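You operate a simulated robot arm through the tools that you are given. There is no shell and no other tool.

Carry out the task below with a simulated two-armed robot. There is one attempt and no reset: what you move stays moved.

Task
Seat the ring in the white nest and oil it once.
Fine: black plunger, with the table locked by the yellow knob; then unlock it and turn that nest back where it stood.

Only the result counts: the job must be done as asked and must still hold three seconds after the hand-in. Knocking over, shifting, dropping, spilling or breaking anything else fails it.

Robot
Two 7-joint arms with three-finger grippers on one trunk that stands fixed in place. Base frame: the origin is at the foot of the trunk, x ahead of it, y to its left, z up. Units: cm, degrees, N and s.
The left shoulder is at [3, 12.4, 103.3], the right one opposite. Each reaches about 95 cm from its shoulder. Payload 2.2 kg a hand.
The tool frame of a hand sits at the grasp point between the pads (the TCP): z along the fingers, y along the line on which they close. The tips reach 2.8 cm beyond it. The gripper opens to 10.2 cm; its body begins 7.1 cm behind the TCP.
Orientation is that of the tool frame in the base frame, as a unit quaternion [w, x, y, z]. With the fingers straight down and closing along the base's y, the tool's x points along the base's -x, its y along +y and its z along -z.

Tools
- The arms move only by the tool send_rows. It takes "left_series", "right_series" or both (then of equal length, played together; a hand with none holds still); each is a list of rows, each an object of numbers (a shift or turn left out is 0, a gripper value left out holds the last): "x", "y", "z": the shift along the base's x, y, z in units of 40 mm (1.0 is 40 mm); "ax", "ay", "az": the turn, a rotation vector about the base's x, y, z in units of 4 degrees (1.0 is 4 degrees). In form: [{"x": .., "y": .., "z": .., "ax": .., "ay": .., "az": ..}, ...]. A call has 1 to 20 rows; each row shifts and turns the commanded pose from where the row before left it. "left_jaw" and "right_jaw" are, for a hand that has rows, the finger opening in cm, from 0 to 10.2, set as the call begins (left out, the last holds). A call with a number of a shift or a turn outside -1 to 1 is refused whole. Each row takes 0.2 s and may step no farther than 5 cm and 8.6 degrees from the row before; otherwise, or with a gripper value out of range, the whole call is refused. A pose out of reach is approached as far as the arm can. The call stops where the force on the tool passes 40 N (or 10 N more than at its start, if that is more) or the arm is blocked; 0.2 s more then pass. The fingers move at their own pace (about 14.36 cm/s each) and stop on an object; they squeeze with about 43 N. The grip force told is the motor's: it shows also when the fingers shut on nothing. Time passes only in rows, and 0.2 s behind the last, so rows that do not move let the fingers close. It gives the time, the measured TCP pose, the force on the tool (base axes), the opening and the grip force at its end, in the units of the frame above (readings bear some noise), with the torque about the TCP (base axes, N m) and any sound that the robot's microphone picked up, and new pictures: "show" is both (left out), scene, wrist or none (wrist: the cameras of the hands that moved).
- Cameras (640 x 400 px; columns grow to the right, rows downward): "scene" is now at [3.7, 2.81, 174.08]; the picture's right is [0.38, -0.93, 0.00], its down [-0.76, -0.31, -0.57] and it looks along [0.53, 0.22, -0.82] (base axes); focal length 363 px, centre (320, 200). "left" rides on the left gripper at [7.2, 3.8, -8.6] in its tool frame; the picture's right is [-0.46, 0.89, 0.00], its down [-0.60, -0.32, -0.73] and it looks along [-0.65, -0.34, 0.68] (tool axes); focal length 256 px, centre (320, 200). "right" rides on the right gripper at [6.9, 4.4, -8.6] in its tool frame; the picture's right is [-0.53, 0.85, 0.00], its down [-0.58, -0.36, -0.73] and it looks along [-0.62, -0.39, 0.68] (tool axes); focal length 256 px, centre (320, 200). There is no depth. A picture from a camera that has moved, and an enlarged one, comes with that camera's place and axes in the base frame and with its lens.
- move_column(by): moves the trunk up (or, below 0, down) by that many cm; the arms and the scene camera ride with it, the base frame stays. It gives what a move gives, with no picture.
- turn_head(pan, tilt): turns the head with the scene camera to pan (to the left, within 143 degrees either way) and tilt (down, from -29 to 69), counted from straight ahead of the robot. It gives what a move gives, and a new picture of the scene camera.
- zoom(camera, box): a new picture of the part [left, top, right, bottom] of that camera's present view, enlarged. No time passes.
- hand_in(): hands the job in; it is judged then, once.

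Places have to be worked out from the pictures, the camera data and where the tool is seen. Open the grippers and draw the arms clear of the work before you hand the job in, unless the task says otherwise.

The tools are called after "Request:" as name(argument=value, ...) on one line, values as JSON. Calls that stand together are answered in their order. send_rows: Moves the arms, as the interface text tells. Its arguments: {"type":"object","properties":{"left_series":{"type":"array","items":{"type":"object","properties":{"x":{"type":"number"},"y":{"type":"number"},"z":{"type":"number"},"ax":{"type":"number"},"ay":{"type":"number"},"az":{"type":"number"}}}},"left_jaw":{"type":"number"},"right_series":{"type":"array","items":{"type":"object","properties":{"x":{"type":"number"},"y":{"type":"number"},"z":{"type":"number"},"ax":{"type":"number"},"ay":{"type":"number"},"az":{"type":"number"}}}},"right_jaw":{"type":"number"},"show":{"type":"string","enum":["both","scene","wrist","none"]}},"required":[]} The other tools are called the same way: move_column (by) moves the trunk up or down; turn_head (pan, tilt) turns the head that bears the scene camera; zoom (camera, box) takes an enlarged picture of a part of a camera's view; hand_in () hands the job in.

At the start:

```text
time_s: 0.0
left_tool_pos: [33.57, 41.0, 122.14]
left_tool_rot: [0.0, 0.0, 1.0, 0.0]
left_force: [-0.3, -0.3, 0.0]
left_wrist_torque: [0.04, 0.0, -0.05]
left_opening: 10.2
left_gripper_force: 0.1
right_tool_pos: [49.39, 2.16, 112.68]
right_tool_rot: [0.001, 0.001, 1.0, 0.0]
right_force: [-0.6, 0.5, 0.5]
right_wrist_torque: [-0.01, 0.0, -0.02]
right_opening: 10.18
right_gripper_force: 0.1
trunk travel left (down, up): [-27.5, 26.5]
head pan, tilt (commanded): [22.3, 55.1]
```

scene: 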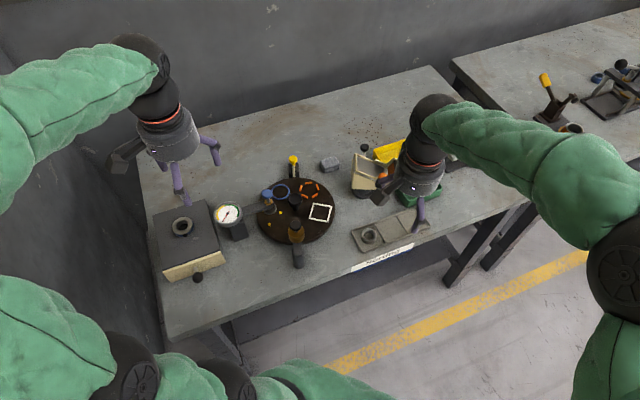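
right: 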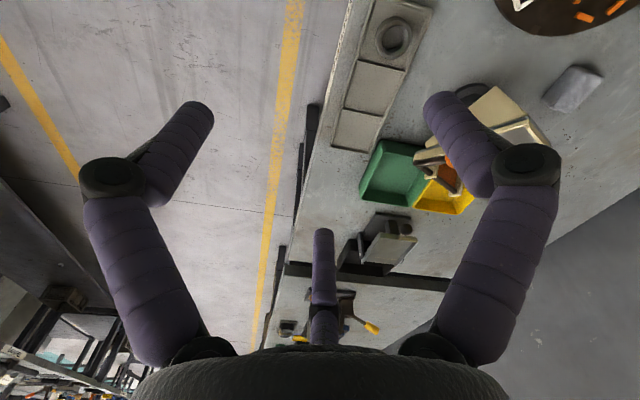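
left: 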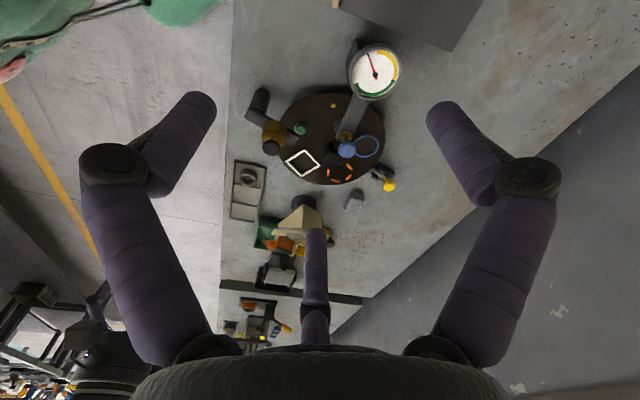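

I begin by looking closer at the work table: the turntable with nests, the gauge, the tray and bins.

Request:
zoom(camera="scene", box=[220, 130, 380, 280])

Request:
zoom(camera="scene", box=[130, 180, 290, 290])

Request:
zoom(camera="scene", box=[310, 120, 470, 280])

Request:
zoom(camera="left", box=[220, 30, 420, 230])

Request:
zoom(camera="right", box=[310, 0, 640, 220])

```text
2.67 times, centred on (300, 205) of scene
camera zoom: at [3.7, 2.81, 174.08], right [0.38, -0.93, 0.0], down [-0.76, -0.31, -0.57], along [0.53, 0.22, -0.82], focal length 968 px, centre (373, 187)
```

zoom: 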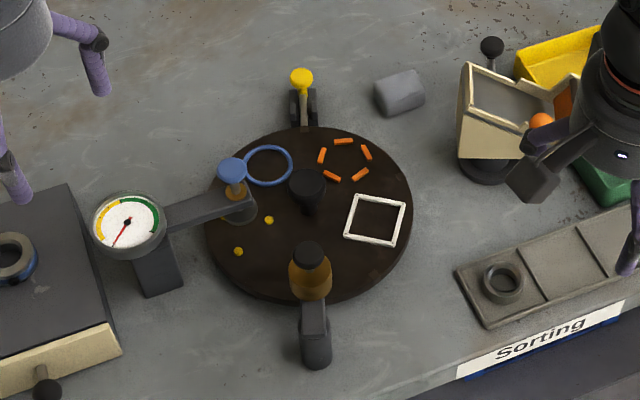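

```text
3.64 times, centred on (210, 235) of scene
camera zoom: at [3.7, 2.81, 174.08], right [0.38, -0.93, 0.0], down [-0.76, -0.31, -0.57], along [0.53, 0.22, -0.82], focal length 1320 px, centre (720, 73)
```

zoom: 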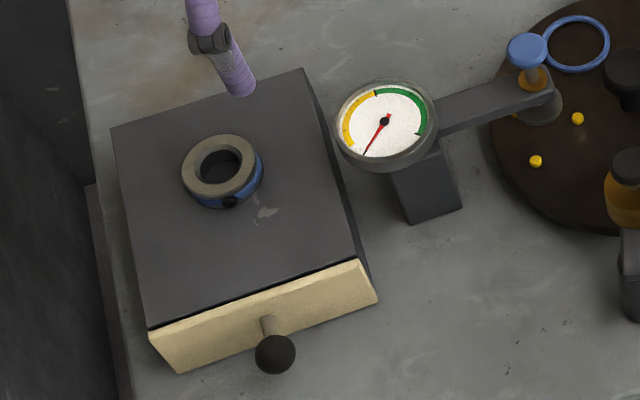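

```text
2.50 times, centred on (390, 200) of scene
camera zoom: at [3.7, 2.81, 174.08], right [0.38, -0.93, 0.0], down [-0.76, -0.31, -0.57], along [0.53, 0.22, -0.82], focal length 908 px, centre (145, 200)
```

zoom: 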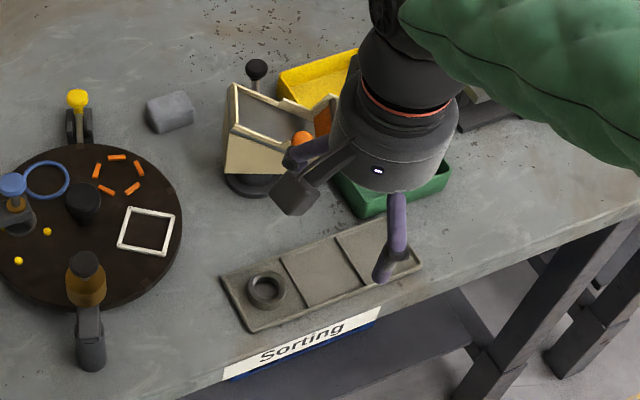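

```text
2.00 times, centred on (320, 130) of left
camera zoom: at [26.3, 44.78, 130.75], right [0.46, 0.89, 0.0], down [0.6, -0.32, 0.73], along [0.65, -0.34, -0.68], focal length 512 px, centre (320, 340)
```

zoom: 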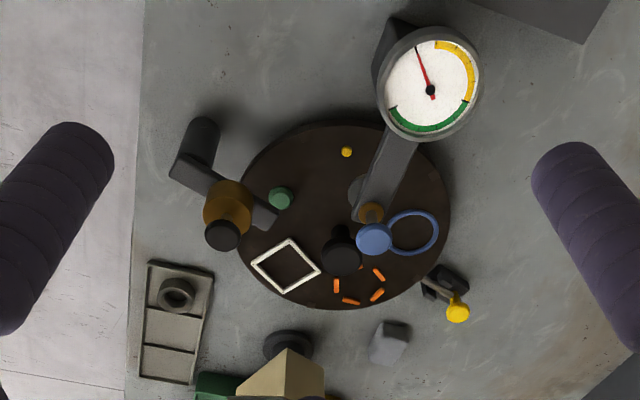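

```text
1.82 times, centred on (475, 110) of right
camera zoom: at [42.35, 6.58, 121.38], right [0.53, 0.85, 0.0], down [0.58, -0.36, 0.73], along [0.62, -0.39, -0.68], focal length 465 px, centre (38, 364)
```

zoom: 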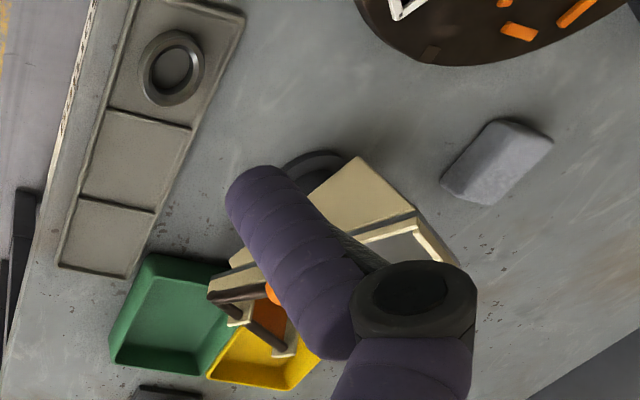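

I zoom closer on the two ring-like objects, the plunger stations and the yellow knob to understand the mechanisms.

Request:
zoom(camera="scene", box=[160, 205, 210, 245])

Request:
zoom(camera="scene", box=[345, 215, 400, 255])

Request:
zoom(camera="scene", box=[255, 175, 345, 235])

Request:
zoom(camera="scene", box=[260, 210, 330, 275])

Request:
zoom(camera="scene", box=[275, 145, 350, 195])

Request:
zoom(camera="scene", box=[210, 180, 290, 245])

Request:
zoom(camera="left", box=[240, 80, 340, 200])

Request:
zoom(camera="left", box=[320, 100, 410, 200])

```text
10.00 times, centred on (185, 225) of scene
camera zoom: at [3.7, 2.81, 174.08], right [0.38, -0.93, 0.0], down [-0.76, -0.31, -0.57], along [0.53, 0.22, -0.82], focal length 3631 px, centre (1670, -50)
```

zoom: 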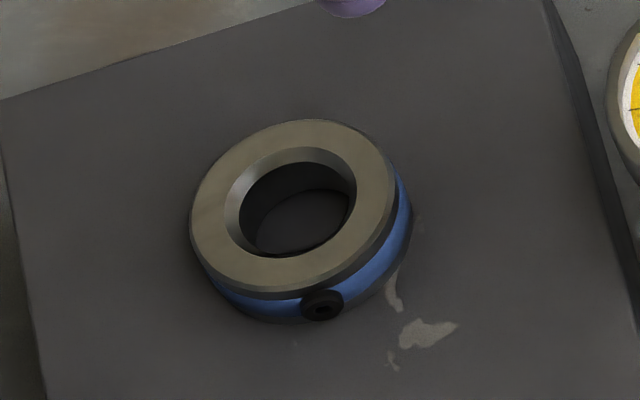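

```text
10.00 times, centred on (372, 235) of scene
camera zoom: at [3.7, 2.81, 174.08], right [0.38, -0.93, 0.0], down [-0.76, -0.31, -0.57], along [0.53, 0.22, -0.82], focal length 3631 px, centre (-205, -150)
```

zoom: 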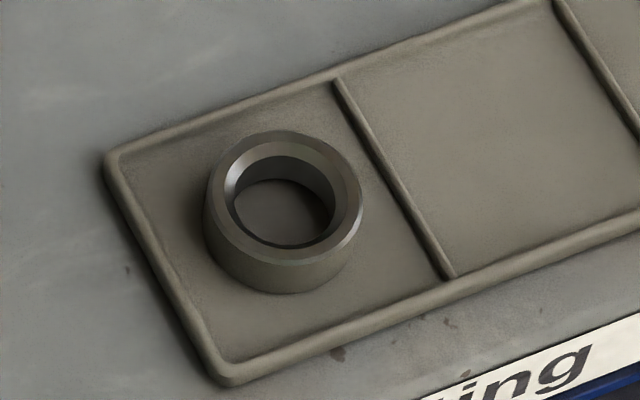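

```text
6.67 times, centred on (300, 205) of scene
camera zoom: at [3.7, 2.81, 174.08], right [0.38, -0.93, 0.0], down [-0.76, -0.31, -0.57], along [0.53, 0.22, -0.82], focal length 2421 px, centre (453, 167)
```

zoom: 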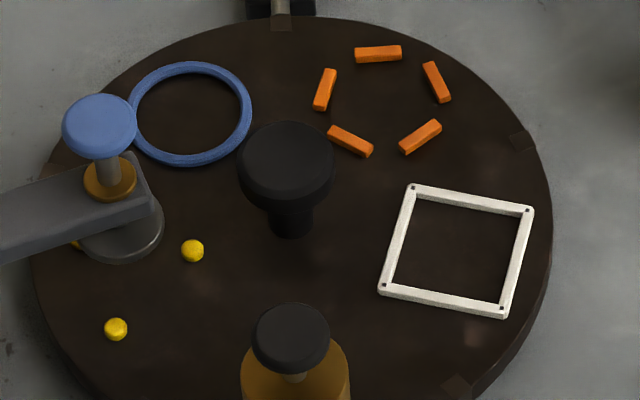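

```text
6.15 times, centred on (295, 242) of scene
camera zoom: at [3.7, 2.81, 174.08], right [0.38, -0.93, 0.0], down [-0.76, -0.31, -0.57], along [0.53, 0.22, -0.82], focal length 2234 px, centre (474, -62)
```

zoom: 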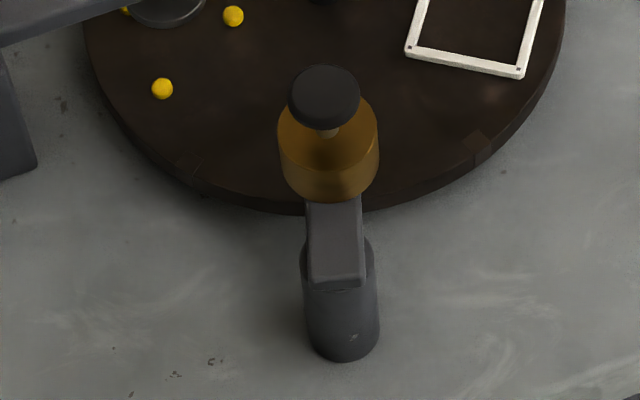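

```text
8.00 times, centred on (312, 170) of scene
camera zoom: at [3.7, 2.81, 174.08], right [0.38, -0.93, 0.0], down [-0.76, -0.31, -0.57], along [0.53, 0.22, -0.82], focal length 2905 px, centre (380, 440)
```

zoom: 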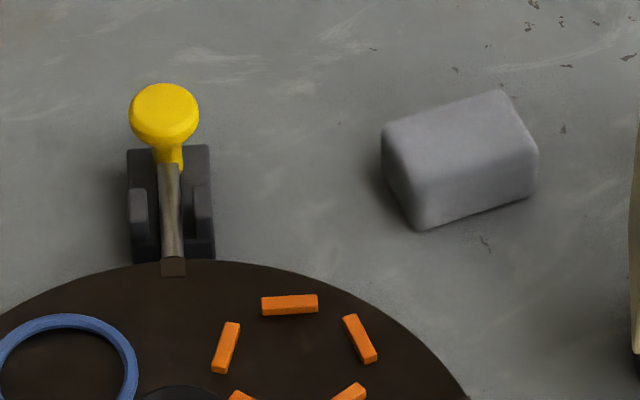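

```text
6.15 times, centred on (250, 212) of scene
camera zoom: at [3.7, 2.81, 174.08], right [0.38, -0.93, 0.0], down [-0.76, -0.31, -0.57], along [0.53, 0.22, -0.82], focal length 2234 px, centre (751, 123)
```

zoom: 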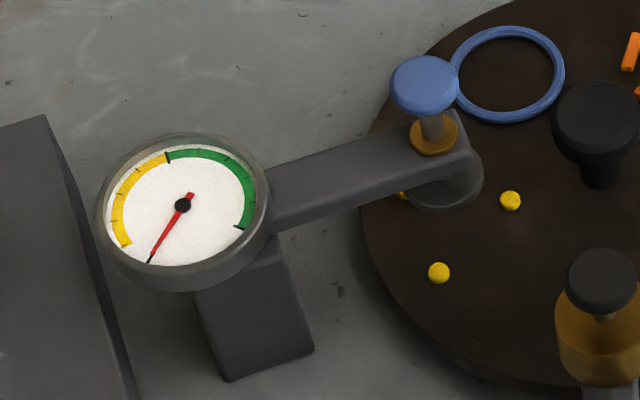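

```text
3.33 times, centred on (290, 140) of left
camera zoom: at [26.3, 44.78, 130.75], right [0.46, 0.89, 0.0], down [0.6, -0.32, 0.73], along [0.65, -0.34, -0.68], focal length 853 px, centre (420, 400)
```

zoom: 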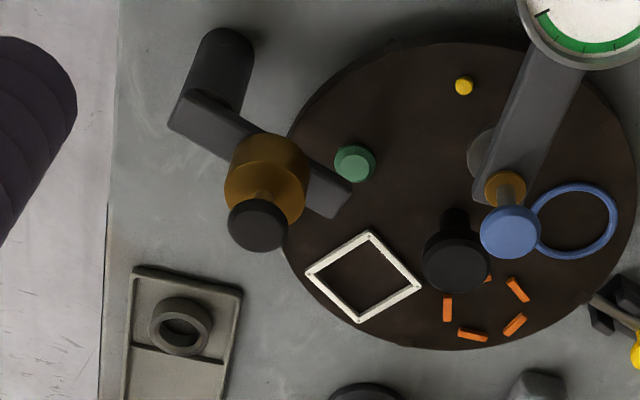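

```text
4.00 times, centred on (365, 150) of left
camera zoom: at [26.3, 44.78, 130.75], right [0.46, 0.89, 0.0], down [0.6, -0.32, 0.73], along [0.65, -0.34, -0.68], focal length 1024 px, centre (140, 400)
```

zoom: 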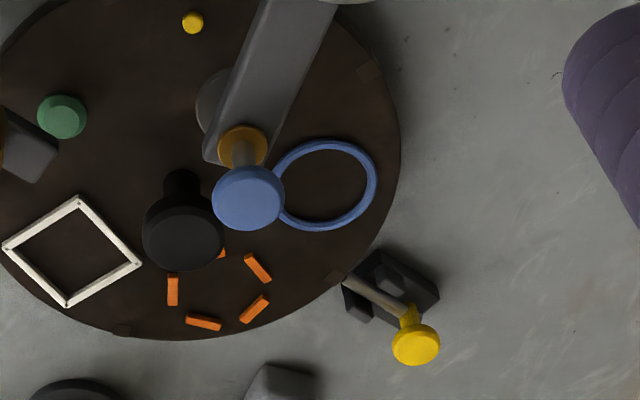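

The layout reads as a five-nest turntable (centre near [56, 32], top about z 85) with the white nest near [57, 24.5], the black oiler near [44.6, 26] and the yellow lever near [71, 40]. I check the gripper shape and the remaining objects before moving.

Request:
zoom(camera="scene", box=[95, 30, 235, 215])

Request:
zoom(camera="scene", box=[340, 85, 460, 240])

Request:
zoom(camera="right", box=[320, 60, 580, 260])

```text
2.16 times, centred on (165, 122) of scene
camera zoom: at [3.7, 2.81, 174.08], right [0.38, -0.93, 0.0], down [-0.76, -0.31, -0.57], along [0.53, 0.22, -0.82], focal length 785 px, centre (655, 368)
```

zoom: 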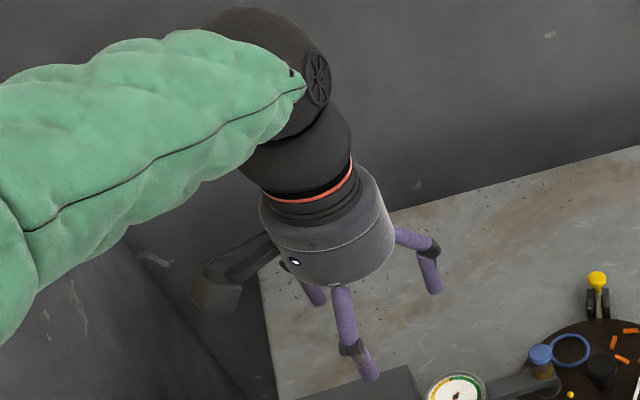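

```text
2.58 times, centred on (400, 162) of scene
camera zoom: at [3.7, 2.81, 174.08], right [0.38, -0.93, 0.0], down [-0.76, -0.31, -0.57], along [0.53, 0.22, -0.82], focal length 937 px, centre (114, 297)
```

zoom: 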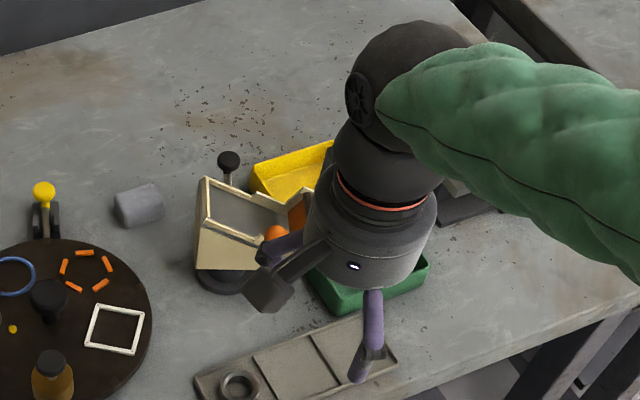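

```text
2.00 times, centred on (450, 160) of right
camera zoom: at [42.35, 6.58, 121.38], right [0.53, 0.85, 0.0], down [0.58, -0.36, 0.73], along [0.62, -0.39, -0.68], focal length 512 px, centre (60, 280)
```

zoom: 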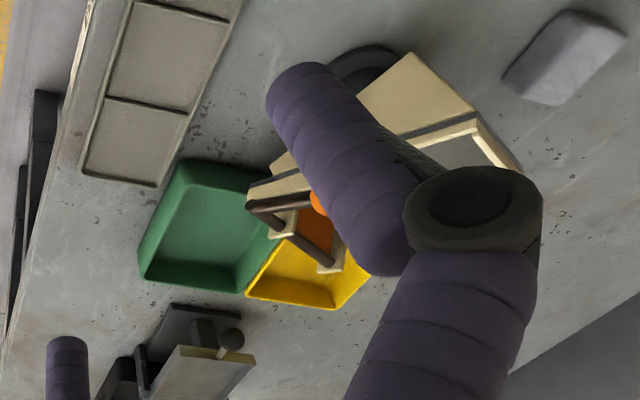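

Gripper bodies are about 10 cm wide with three fingers at 120° and a camera bracket to one side. I move the left hand up over the turntable's far-left side for a close look at the lever and nests, staying well above everything.

Request:
send_rows(left_series=[{"x": 0.825, "y": 0.233, "z": -0.7}, {"x": 0.825, "y": 0.233, "z": -0.7}, {"x": 0.825, "y": 0.233, "z": -0.7}, {"x": 0.825, "y": 0.233, "z": -0.7}, {"x": 0.825, "y": 0.233, "z": -0.7}, {"x": 0.825, "y": 0.233, "z": -0.7}], show="both")

```text
time_s: 1.4
left_tool_pos: [53.6, 46.7, 105.25]
left_tool_rot: [0.001, -0.001, 1.0, 0.0]
left_force: [0.5, -0.1, 0.2]
left_wrist_torque: [-0.04, 0.04, 0.03]
left_opening: 10.22
left_gripper_force: 0.2
right_tool_pos: [49.41, 2.22, 112.5]
right_tool_rot: [-0.001, -0.001, 1.0, 0.0]
right_force: [-0.1, -0.3, 0.2]
right_wrist_torque: [0.02, 0.05, -0.02]
right_opening: 10.21
right_gripper_force: 0.1
trunk travel left (down, up): [-27.5, 26.5]
head pan, tilt (commanded): [22.3, 55.1]
camera scene: at [3.91, 2.9, 174.07], right [0.38, -0.93, 0.0], down [-0.76, -0.31, -0.57], along [0.53, 0.22, -0.82], focal length 363 px, centre (320, 200)
camera left: at [46.36, 50.44, 113.98], right [0.46, 0.89, 0.0], down [0.6, -0.32, 0.73], along [0.65, -0.34, -0.68], focal length 256 px, centre (320, 200)
```

scene: 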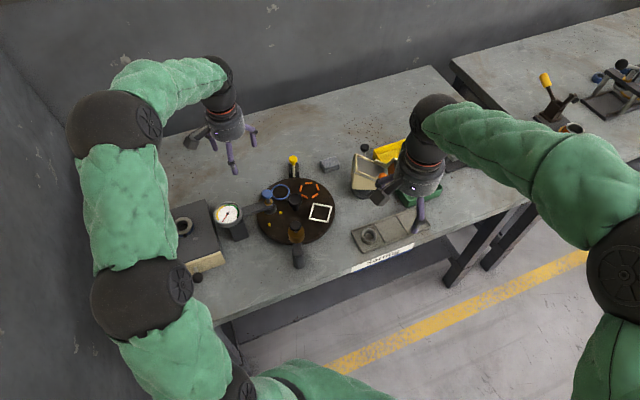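
left: 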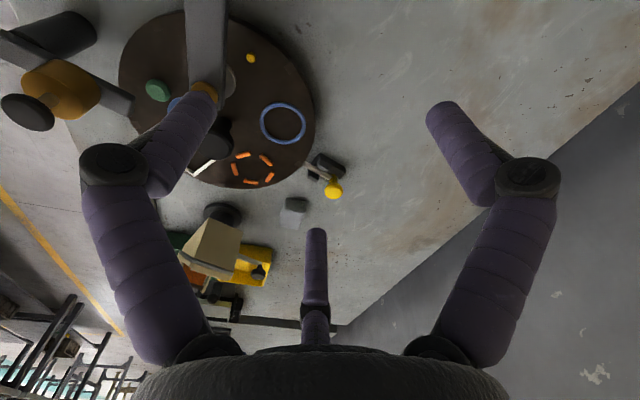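

The lever is visible from the left hand's camera. I zoom on it, and on the oiler arms.

Request:
zoom(camera="left", box=[290, 140, 360, 210])

Request:
zoom(camera="left", box=[110, 10, 330, 200])

Request:
zoom(camera="left", box=[0, 0, 170, 140])

Request:
zoom(camera="scene", box=[265, 145, 325, 185])

```text
5.71 times, centred on (325, 175) of left
camera zoom: at [46.36, 50.44, 113.98], right [0.46, 0.89, 0.0], down [0.6, -0.32, 0.73], along [0.65, -0.34, -0.68], focal length 1463 px, centre (291, 343)
```

zoom: 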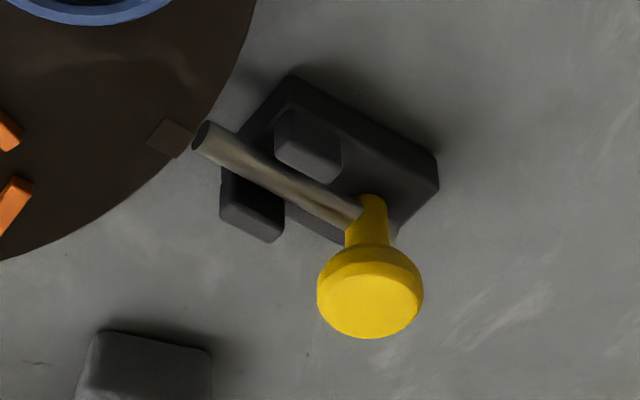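

```text
2.11 times, centred on (220, 105) of left
camera zoom: at [46.36, 50.44, 113.98], right [0.46, 0.89, 0.0], down [0.6, -0.32, 0.73], along [0.65, -0.34, -0.68], focal length 539 px, centre (530, 400)
```

zoom: 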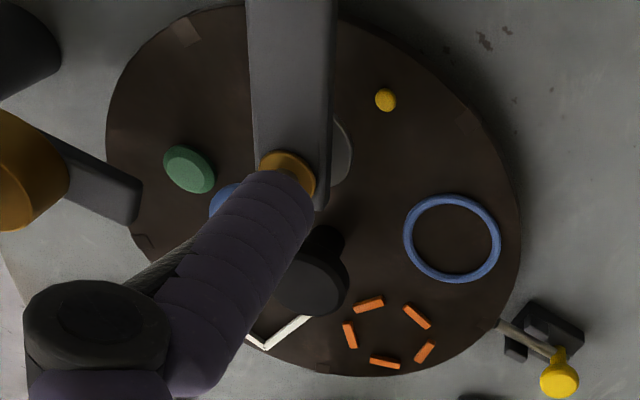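

```text
2.86 times, centred on (85, 70) of left
camera zoom: at [46.36, 50.44, 113.98], right [0.46, 0.89, 0.0], down [0.6, -0.32, 0.73], along [0.65, -0.34, -0.68], focal length 731 px, centre (991, 571)
```

zoom: 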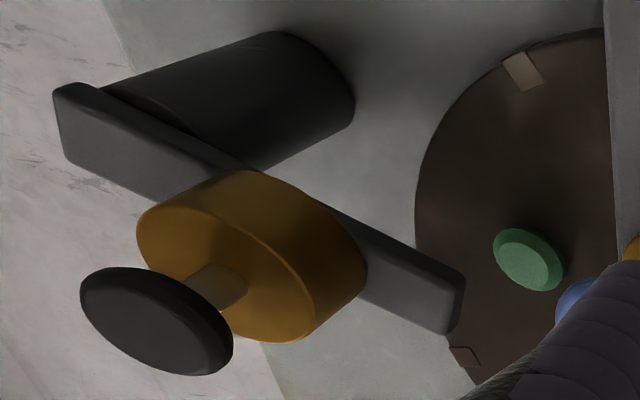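

```text
10.00 times, centred on (295, 165) of scene
camera zoom: at [3.91, 2.9, 174.07], right [0.38, -0.93, 0.0], down [-0.76, -0.31, -0.57], along [0.53, 0.22, -0.82], focal length 3631 px, centre (570, 550)
```

zoom: 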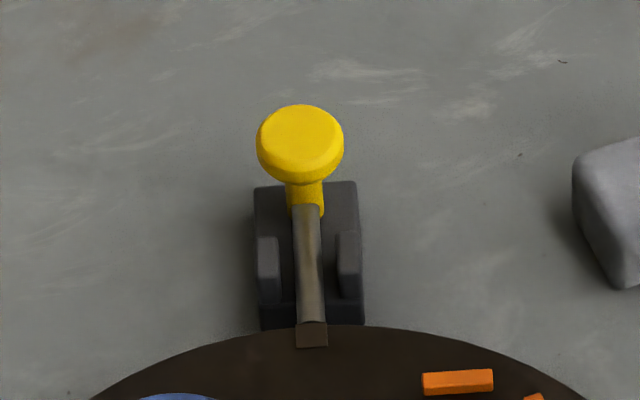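

The yellow knob is a handle on a sliding bolt whose tip (about [66.5, 37.4, 84.5]) stands just outside a rim notch, so it is now unlocked; it locks by sliding toward the disc centre. The plain ring lies in the tray near [55.8, 9.3], top z about 83.5. I move the right hand above it for a closer look.

Request:
send_rows(right_series=[{"x": 0.4, "y": 0.445, "z": -0.78}, {"x": 0.4, "y": 0.445, "z": -0.78}, {"x": 0.4, "y": 0.445, "z": -0.78}, {"x": 0.4, "y": 0.445, "z": -0.78}], show="both")

```text
time_s: 2.4
left_tool_pos: [53.46, 46.58, 105.37]
left_tool_rot: [0.0, 0.0, 1.0, 0.0]
left_force: [0.8, 0.3, 0.1]
left_wrist_torque: [-0.01, -0.02, -0.02]
left_opening: 10.2
left_gripper_force: 0.1
right_tool_pos: [55.8, 9.21, 100.2]
right_tool_rot: [0.0, 0.0, 1.0, 0.0]
right_force: [0.5, 0.3, 0.6]
right_wrist_torque: [-0.04, 0.06, 0.0]
right_opening: 10.2
right_gripper_force: 0.1
trunk travel left (down, up): [-27.5, 26.5]
head pan, tilt (commanded): [22.3, 55.1]
camera scene: at [3.81, 2.89, 174.08], right [0.38, -0.93, 0.0], down [-0.76, -0.31, -0.57], along [0.53, 0.22, -0.82], focal length 363 px, centre (320, 200)
camera right: at [48.78, 13.68, 108.78], right [0.53, 0.85, 0.0], down [0.58, -0.36, 0.73], along [0.62, -0.39, -0.68], focal length 256 px, centre (320, 200)
```

scene: 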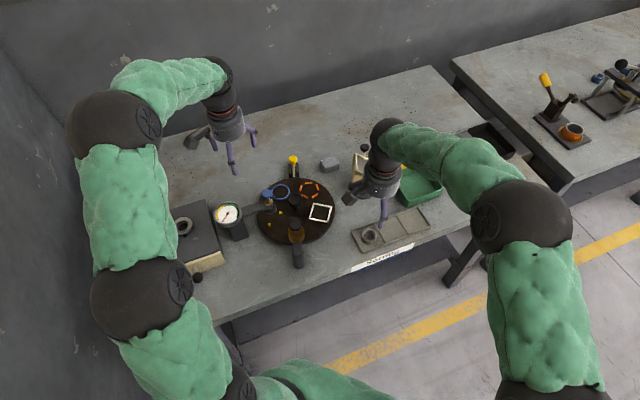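
right: 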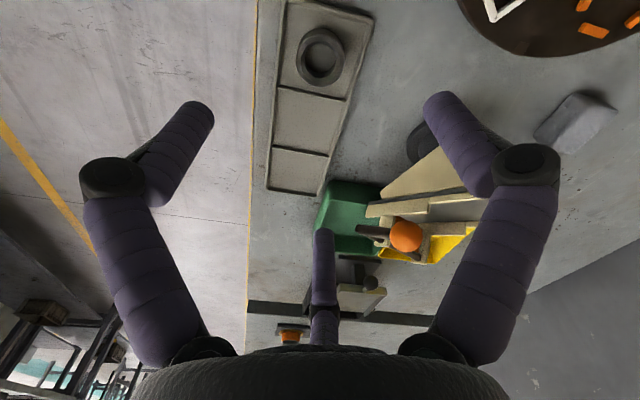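

Request:
zoom(camera="right", box=[260, 0, 390, 110])

Request:
zoom(camera="right", box=[360, 60, 560, 280])

Request:
zoom(camera="scene", box=[345, 205, 435, 260])

```text
3.64 times, centred on (325, 55) of right
camera zoom: at [48.78, 13.68, 108.78], right [0.53, 0.85, 0.0], down [0.58, -0.36, 0.73], along [0.62, -0.39, -0.68], focal length 931 px, centre (302, 727)
```

zoom: 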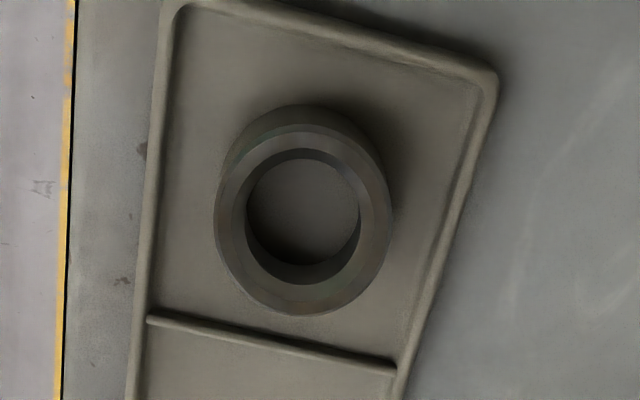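

```text
1.82 times, centred on (460, 170) of right
camera zoom: at [48.78, 13.68, 108.78], right [0.53, 0.85, 0.0], down [0.58, -0.36, 0.73], along [0.62, -0.39, -0.68], focal length 465 px, centre (66, 254)
```

zoom: 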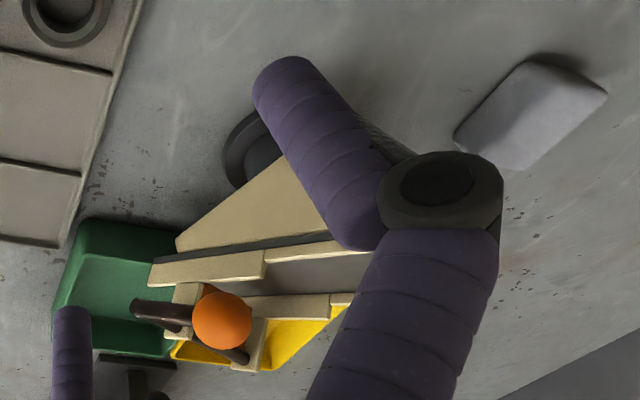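

```text
7.11 times, centred on (390, 232) of scene
camera zoom: at [3.81, 2.89, 174.08], right [0.38, -0.93, 0.0], down [-0.76, -0.31, -0.57], along [0.53, 0.22, -0.82], focal length 2582 px, centre (-178, -31)
```

zoom: 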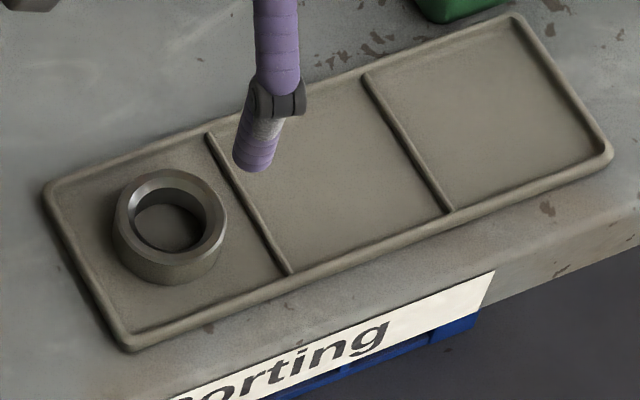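

The ring measures about 4.4 cm across, centred near [55.85, 9.3] with its top near z 84. I narrow the right fingers and lower to just above it for a check.

Request:
send_rows(right_series=[{"x": 0.005, "y": 0.01, "z": -0.76}, {"x": 0.005, "y": 0.01, "z": -0.76}, {"x": 0, "y": 0, "z": -0.76}, {"x": 0, "y": 0, "z": -0.76}], right_jaw=6.5, show="both")

Request:
zoom(camera="scene", box=[330, 190, 420, 260])

Request:
zoom(camera="right", box=[200, 60, 440, 240])

Request:
zoom(camera="left", box=[0, 100, 200, 300])

```text
time_s: 3.4
left_tool_pos: [53.42, 46.59, 105.56]
left_tool_rot: [0.0, -0.001, 1.0, 0.0]
left_force: [0.1, 0.2, -0.3]
left_wrist_torque: [0.0, 0.03, -0.03]
left_opening: 10.2
left_gripper_force: 0.0
right_tool_pos: [56.04, 9.28, 87.88]
right_tool_rot: [0.0, 0.0, 1.0, 0.001]
right_force: [-0.1, -0.5, 0.7]
right_wrist_torque: [0.02, 0.02, 0.02]
right_opening: 6.48
right_gripper_force: 0.0
trunk travel left (down, up): [-27.5, 26.5]
head pan, tilt (commanded): [22.3, 55.1]
camera scene: at [3.76, 2.81, 174.08], right [0.38, -0.93, 0.0], down [-0.76, -0.31, -0.57], along [0.53, 0.22, -0.82], focal length 363 px, centre (320, 200)
camera right: at [48.96, 13.74, 96.61], right [0.53, 0.85, 0.0], down [0.58, -0.36, 0.73], along [0.62, -0.39, -0.68], focal length 256 px, centre (320, 200)
```

scene: 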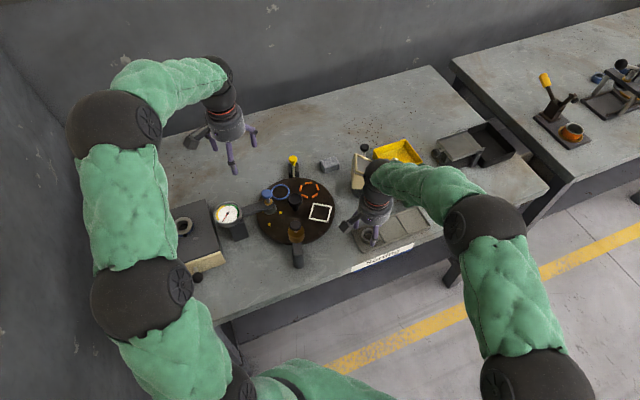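
right: 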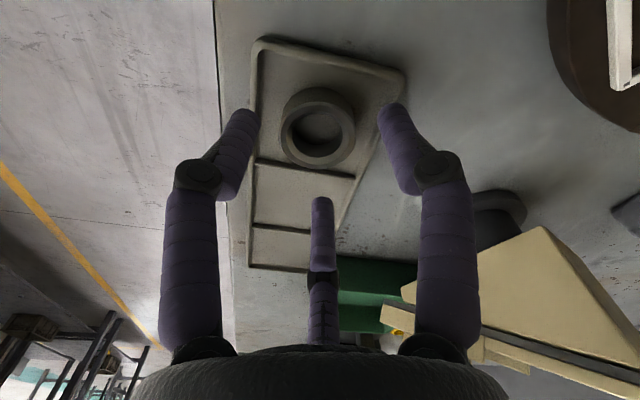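

```text
5.71 times, centred on (375, 225) of scene
camera zoom: at [3.76, 2.81, 174.08], right [0.38, -0.93, 0.0], down [-0.76, -0.31, -0.57], along [0.53, 0.22, -0.82], focal length 2075 px, centre (6, 57)
```

zoom: 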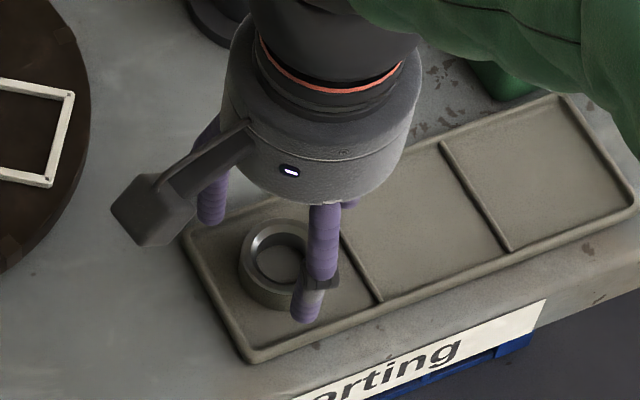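

```text
2.22 times, centred on (320, 150) of right
camera zoom: at [48.96, 13.74, 96.61], right [0.53, 0.85, 0.0], down [0.58, -0.36, 0.73], along [0.62, -0.39, -0.68], focal length 569 px, centre (320, 311)
```

zoom: 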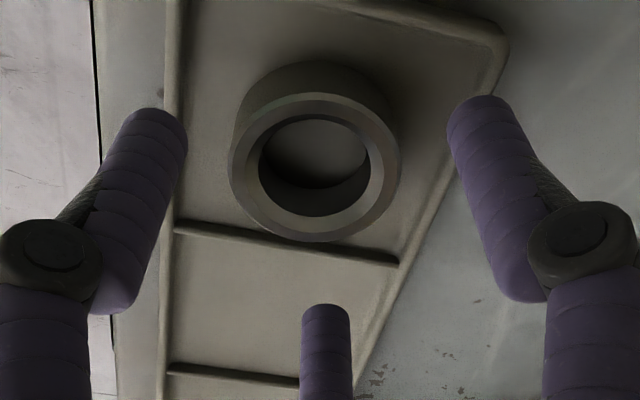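

```text
2.00 times, centred on (100, 200) of left
camera zoom: at [46.23, 50.33, 114.06], right [0.46, 0.89, 0.0], down [0.6, -0.32, 0.73], along [0.65, -0.34, -0.68], focal length 512 px, centre (760, 200)
```

zoom: 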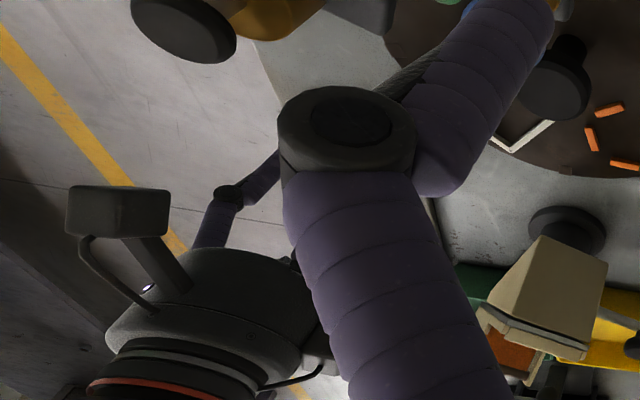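

Two views from the right camera put the ring centre at about [55.85, 9.25], top z 83.8. I centre on it and descend so the tips straddle its upper half, then close.

Request:
send_rows(right_series=[{"x": -0.045, "y": -0.01, "z": 0}, {"x": 0, "y": 0, "z": -0.27}, {"x": 0, "y": 0, "z": -0.27}, {}], right_jaw=5.6, show="wrist")

Request:
zoom(camera="scene", box=[330, 190, 420, 260])

Request:
zoom(camera="right", box=[220, 70, 420, 230])

```text
time_s: 4.4
left_tool_pos: [53.37, 46.6, 105.46]
left_tool_rot: [0.001, 0.0, 1.0, 0.0]
left_force: [0.3, 0.2, 0.1]
left_wrist_torque: [0.01, 0.01, 0.0]
left_opening: 10.19
left_gripper_force: 0.0
right_tool_pos: [55.6, 9.39, 85.84]
right_tool_rot: [0.001, 0.0, 1.0, -0.001]
right_force: [0.6, 0.0, -0.7]
right_wrist_torque: [0.0, 0.01, 0.02]
right_opening: 5.63
right_gripper_force: 0.0
trunk travel left (down, up): [-27.5, 26.5]
head pan, tilt (commanded): [22.3, 55.1]
camera right: at [48.65, 13.78, 94.48], right [0.53, 0.85, 0.0], down [0.58, -0.36, 0.73], along [0.62, -0.39, -0.68], focal length 256 px, centre (320, 200)
```

right: 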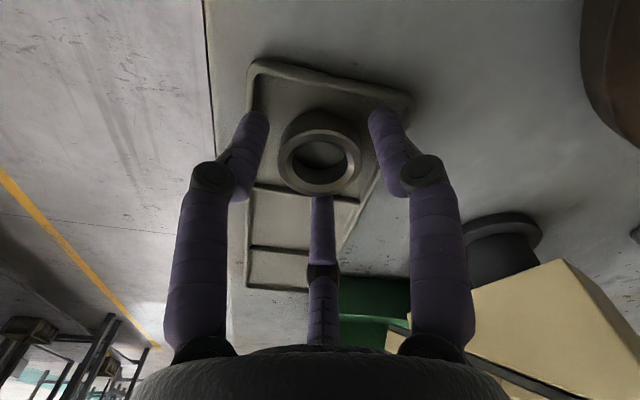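

```text
5.71 times, centred on (375, 225) of scene
camera zoom: at [3.7, 2.82, 174.08], right [0.38, -0.93, 0.0], down [-0.76, -0.31, -0.57], along [0.53, 0.22, -0.82], focal length 2075 px, centre (6, 57)
```

zoom: 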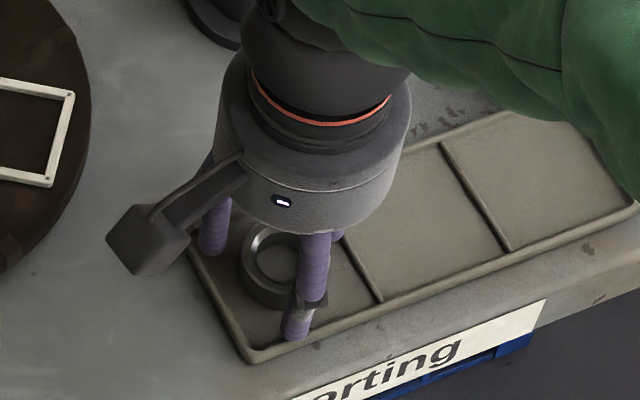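

```text
2.50 times, centred on (320, 150) of right
camera zoom: at [48.65, 13.78, 94.48], right [0.53, 0.85, 0.0], down [0.58, -0.36, 0.73], along [0.62, -0.39, -0.68], focal length 640 px, centre (320, 325)
```

zoom: 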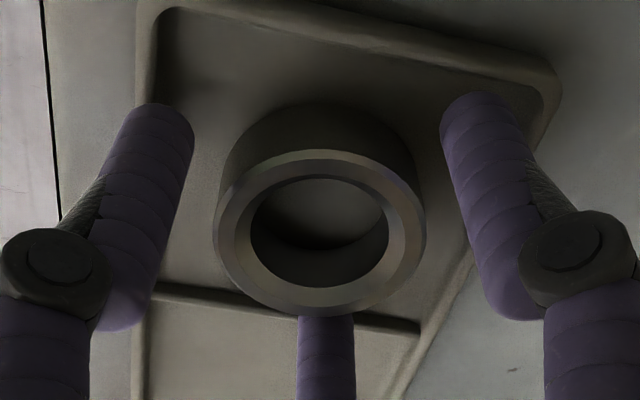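

The ring sits slightly toward the far finger from the grip axis, so I shift about 3 mm that way and then close gently to centre it.

Request:
send_rows(right_series=[{"x": 0.075, "y": -0.035}, {}], show="none")

Request:
send_rows(right_series=[{}, {}, {}], right_jaw=3.6, show="wrist")

Request:
zoom(camera="right", box=[220, 70, 420, 230])

Request:
zoom(camera="scene", box=[330, 190, 420, 260])

```text
time_s: 5.0
left_tool_pos: [53.41, 46.56, 105.49]
left_tool_rot: [0.001, 0.0, 1.0, 0.0]
left_force: [0.0, -0.1, -0.6]
left_wrist_torque: [-0.01, 0.05, -0.02]
left_opening: 10.2
left_gripper_force: 0.0
right_tool_pos: [55.93, 9.24, 85.82]
right_tool_rot: [0.0, 0.0, 1.0, 0.0]
right_force: [0.6, 0.1, -0.1]
right_wrist_torque: [0.01, 0.0, 0.02]
right_opening: 5.59
right_gripper_force: 0.1
trunk travel left (down, up): [-27.5, 26.5]
head pan, tilt (commanded): [22.3, 55.1]
```

```text
time_s: 5.8
left_tool_pos: [53.49, 46.58, 105.43]
left_tool_rot: [-0.001, 0.0, 1.0, 0.0]
left_force: [-0.3, -0.3, -0.5]
left_wrist_torque: [-0.01, -0.02, 0.0]
left_opening: 10.18
left_gripper_force: 0.2
right_tool_pos: [55.93, 9.13, 85.79]
right_tool_rot: [0.0, -0.001, 1.0, -0.001]
right_force: [0.3, 0.6, -0.4]
right_wrist_torque: [-0.02, 0.0, -0.04]
right_opening: 4.24
right_gripper_force: 42.6
trunk travel left (down, up): [-27.5, 26.5]
head pan, tilt (commanded): [22.3, 55.1]
camera right: at [48.91, 13.61, 94.5], right [0.53, 0.85, 0.0], down [0.58, -0.36, 0.73], along [0.62, -0.39, -0.68], focal length 256 px, centre (320, 200)
```

right: 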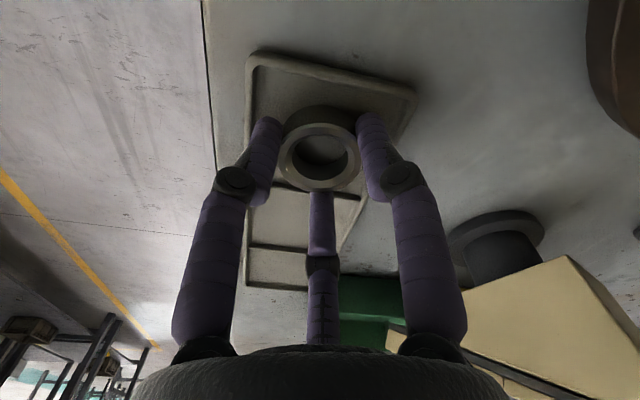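

```text
2.50 times, centred on (320, 150) of right
camera zoom: at [48.91, 13.61, 94.5], right [0.53, 0.85, 0.0], down [0.58, -0.36, 0.73], along [0.62, -0.39, -0.68], focal length 640 px, centre (320, 325)
```

zoom: 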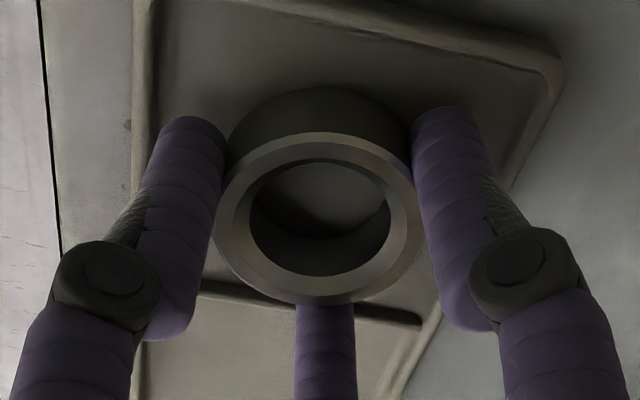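

```text
5.71 times, centred on (375, 225) of scene
camera zoom: at [3.72, 2.82, 174.08], right [0.38, -0.93, 0.0], down [-0.76, -0.31, -0.57], along [0.53, 0.22, -0.82], focal length 2075 px, centre (6, 57)
```

zoom: 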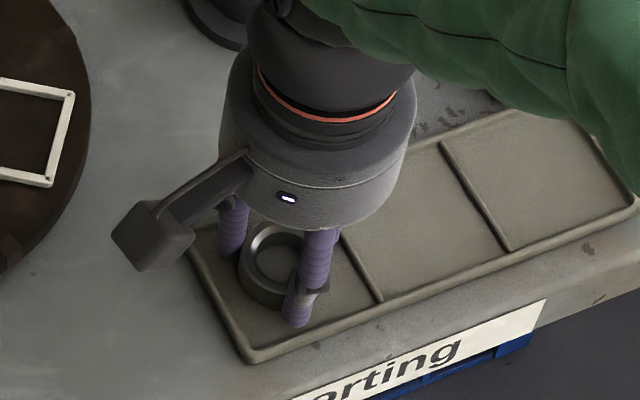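

The ring is held (opening 4.24, grip 42.6 N) and centred. I lift it straight up 9 cm.

Request:
send_rows(right_series=[{"z": 0.25}, {"z": 0.5}, {"z": 0.75}, {"z": 0.75}], show="both")

Request:
zoom(camera="scene", box=[300, 190, 350, 230])

Request:
zoom(camera="right", box=[220, 70, 420, 230])

```text
time_s: 6.8
left_tool_pos: [53.37, 46.56, 105.34]
left_tool_rot: [0.0, 0.0, 1.0, 0.0]
left_force: [0.4, 0.7, 0.3]
left_wrist_torque: [0.0, -0.01, -0.02]
left_opening: 10.17
left_gripper_force: 0.0
right_tool_pos: [56.01, 9.11, 94.82]
right_tool_rot: [0.0, -0.001, 1.0, 0.001]
right_force: [0.1, -0.2, -0.9]
right_wrist_torque: [0.03, -0.02, 0.02]
right_opening: 3.6
right_gripper_force: 0.0
trunk travel left (down, up): [-27.5, 26.5]
head pan, tilt (commanded): [22.3, 55.1]
camera scene: at [3.65, 2.81, 174.08], right [0.38, -0.93, 0.0], down [-0.76, -0.31, -0.57], along [0.53, 0.22, -0.82], focal length 363 px, centre (320, 200)
camera right: at [48.98, 13.66, 103.63], right [0.53, 0.85, 0.0], down [0.58, -0.36, 0.73], along [0.62, -0.39, -0.68], focal length 256 px, centre (320, 200)
```

scene: 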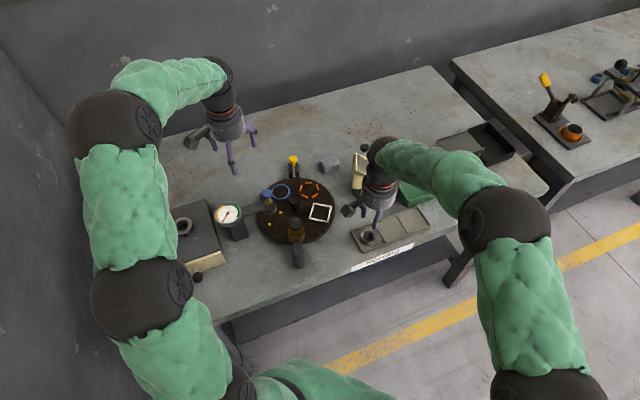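
right: 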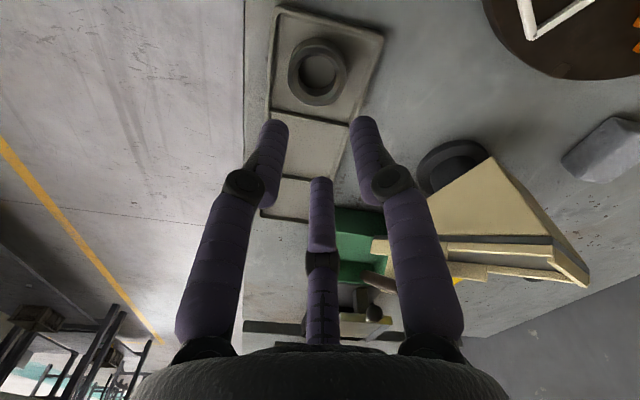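

```text
10.00 times, centred on (325, 210) of scene
camera zoom: at [3.65, 2.81, 174.08], right [0.38, -0.93, 0.0], down [-0.76, -0.31, -0.57], along [0.53, 0.22, -0.82], focal length 3631 px, centre (270, 100)
```

zoom: 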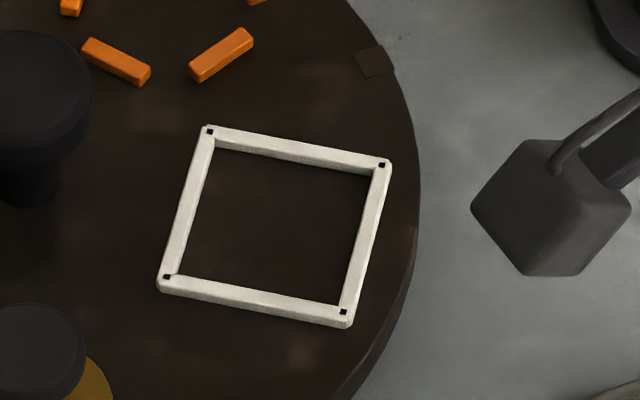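

```text
2.50 times, centred on (320, 150) of right
camera zoom: at [48.98, 13.66, 103.63], right [0.53, 0.85, 0.0], down [0.58, -0.36, 0.73], along [0.62, -0.39, -0.68], focal length 640 px, centre (320, 325)
```

zoom: 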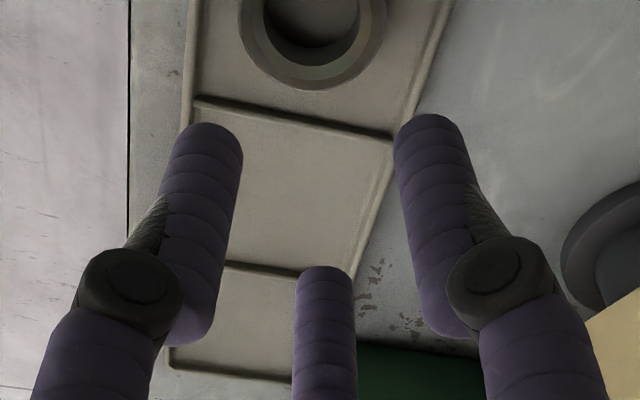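

The ring slipped out of the rounded tips and is still standing in the tray at the same spot. I need a deeper grip, so I reopen, go back down, and approach the tray floor in small steps while watching the force.

Request:
send_rows(right_series=[{"z": -0.75}, {"z": -0.75}, {"z": -0.75}, {}], right_jaw=5.6, show="wrist")

Request:
zoom(camera="right", box=[220, 70, 420, 230])

```text
time_s: 7.8
left_tool_pos: [53.5, 46.64, 105.44]
left_tool_rot: [0.0, 0.0, 1.0, 0.0]
left_force: [0.0, 0.4, -0.5]
left_wrist_torque: [0.0, -0.03, -0.04]
left_opening: 10.22
left_gripper_force: 0.1
right_tool_pos: [55.87, 9.13, 86.06]
right_tool_rot: [0.0, 0.0, 1.0, 0.0]
right_force: [0.3, 0.2, 0.2]
right_wrist_torque: [0.02, -0.02, 0.02]
right_opening: 5.61
right_gripper_force: 0.0
trunk travel left (down, up): [-27.5, 26.5]
head pan, tilt (commanded): [22.3, 55.1]
camera right: at [48.86, 13.6, 94.65], right [0.53, 0.85, 0.0], down [0.58, -0.36, 0.73], along [0.62, -0.39, -0.68], focal length 256 px, centre (320, 200)
```

right: 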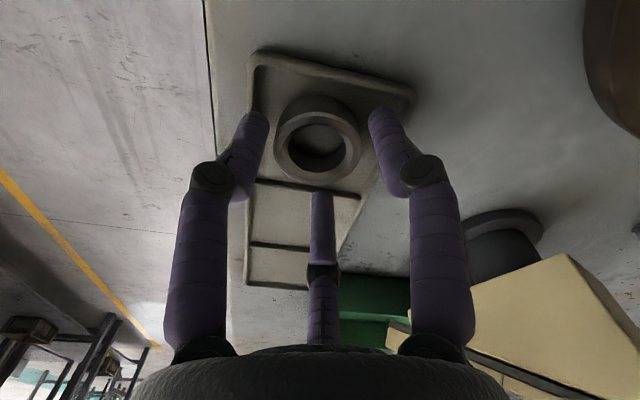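

```text
2.50 times, centred on (320, 150) of right
camera zoom: at [48.86, 13.6, 94.65], right [0.53, 0.85, 0.0], down [0.58, -0.36, 0.73], along [0.62, -0.39, -0.68], focal length 640 px, centre (320, 325)
```

zoom: 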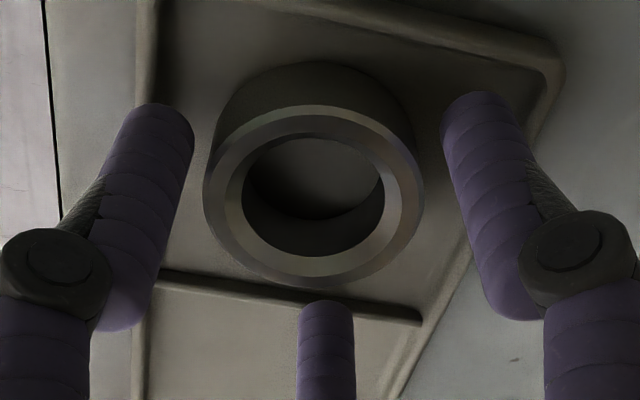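

The ring shifted about 5 mm toward the camera side when it slipped. I re-centre on it and lower in small steps.

Request:
send_rows(right_series=[{"x": -0.125, "y": 0.05}, {"z": -0.125}, {}], show="wrist")

Request:
zoom(camera="right", box=[220, 70, 420, 230])

```text
time_s: 8.6
left_tool_pos: [53.35, 46.68, 105.49]
left_tool_rot: [0.0, 0.0, 1.0, 0.0]
left_force: [-0.4, -0.4, 0.1]
left_wrist_torque: [-0.02, -0.02, -0.01]
left_opening: 10.21
left_gripper_force: 0.0
right_tool_pos: [55.35, 9.22, 85.69]
right_tool_rot: [0.0, 0.0, 1.0, 0.001]
right_force: [-0.8, 1.0, 7.6]
right_wrist_torque: [-0.09, 0.29, -0.11]
right_opening: 5.64
right_gripper_force: 0.3
trunk travel left (down, up): [-27.5, 26.5]
head pan, tilt (commanded): [22.3, 55.1]
camera right: at [48.36, 13.82, 94.29], right [0.53, 0.85, 0.0], down [0.57, -0.37, 0.73], along [0.62, -0.39, -0.68], focal length 256 px, centre (320, 200)
```

right: 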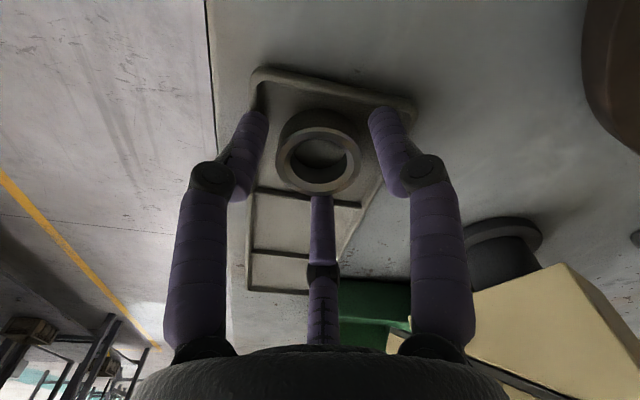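

```text
2.50 times, centred on (320, 150) of right
camera zoom: at [48.36, 13.82, 94.29], right [0.53, 0.85, 0.0], down [0.57, -0.37, 0.73], along [0.62, -0.39, -0.68], focal length 640 px, centre (320, 325)
```

zoom: 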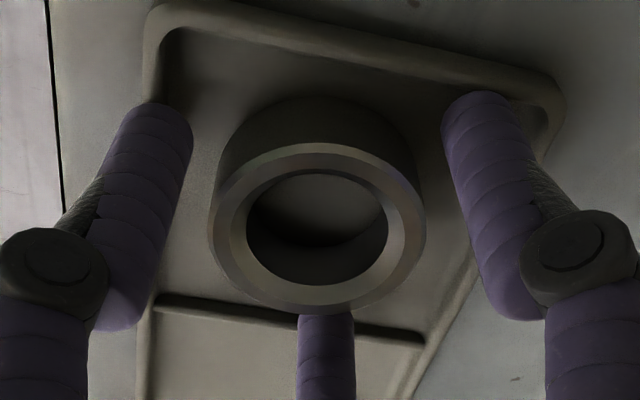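

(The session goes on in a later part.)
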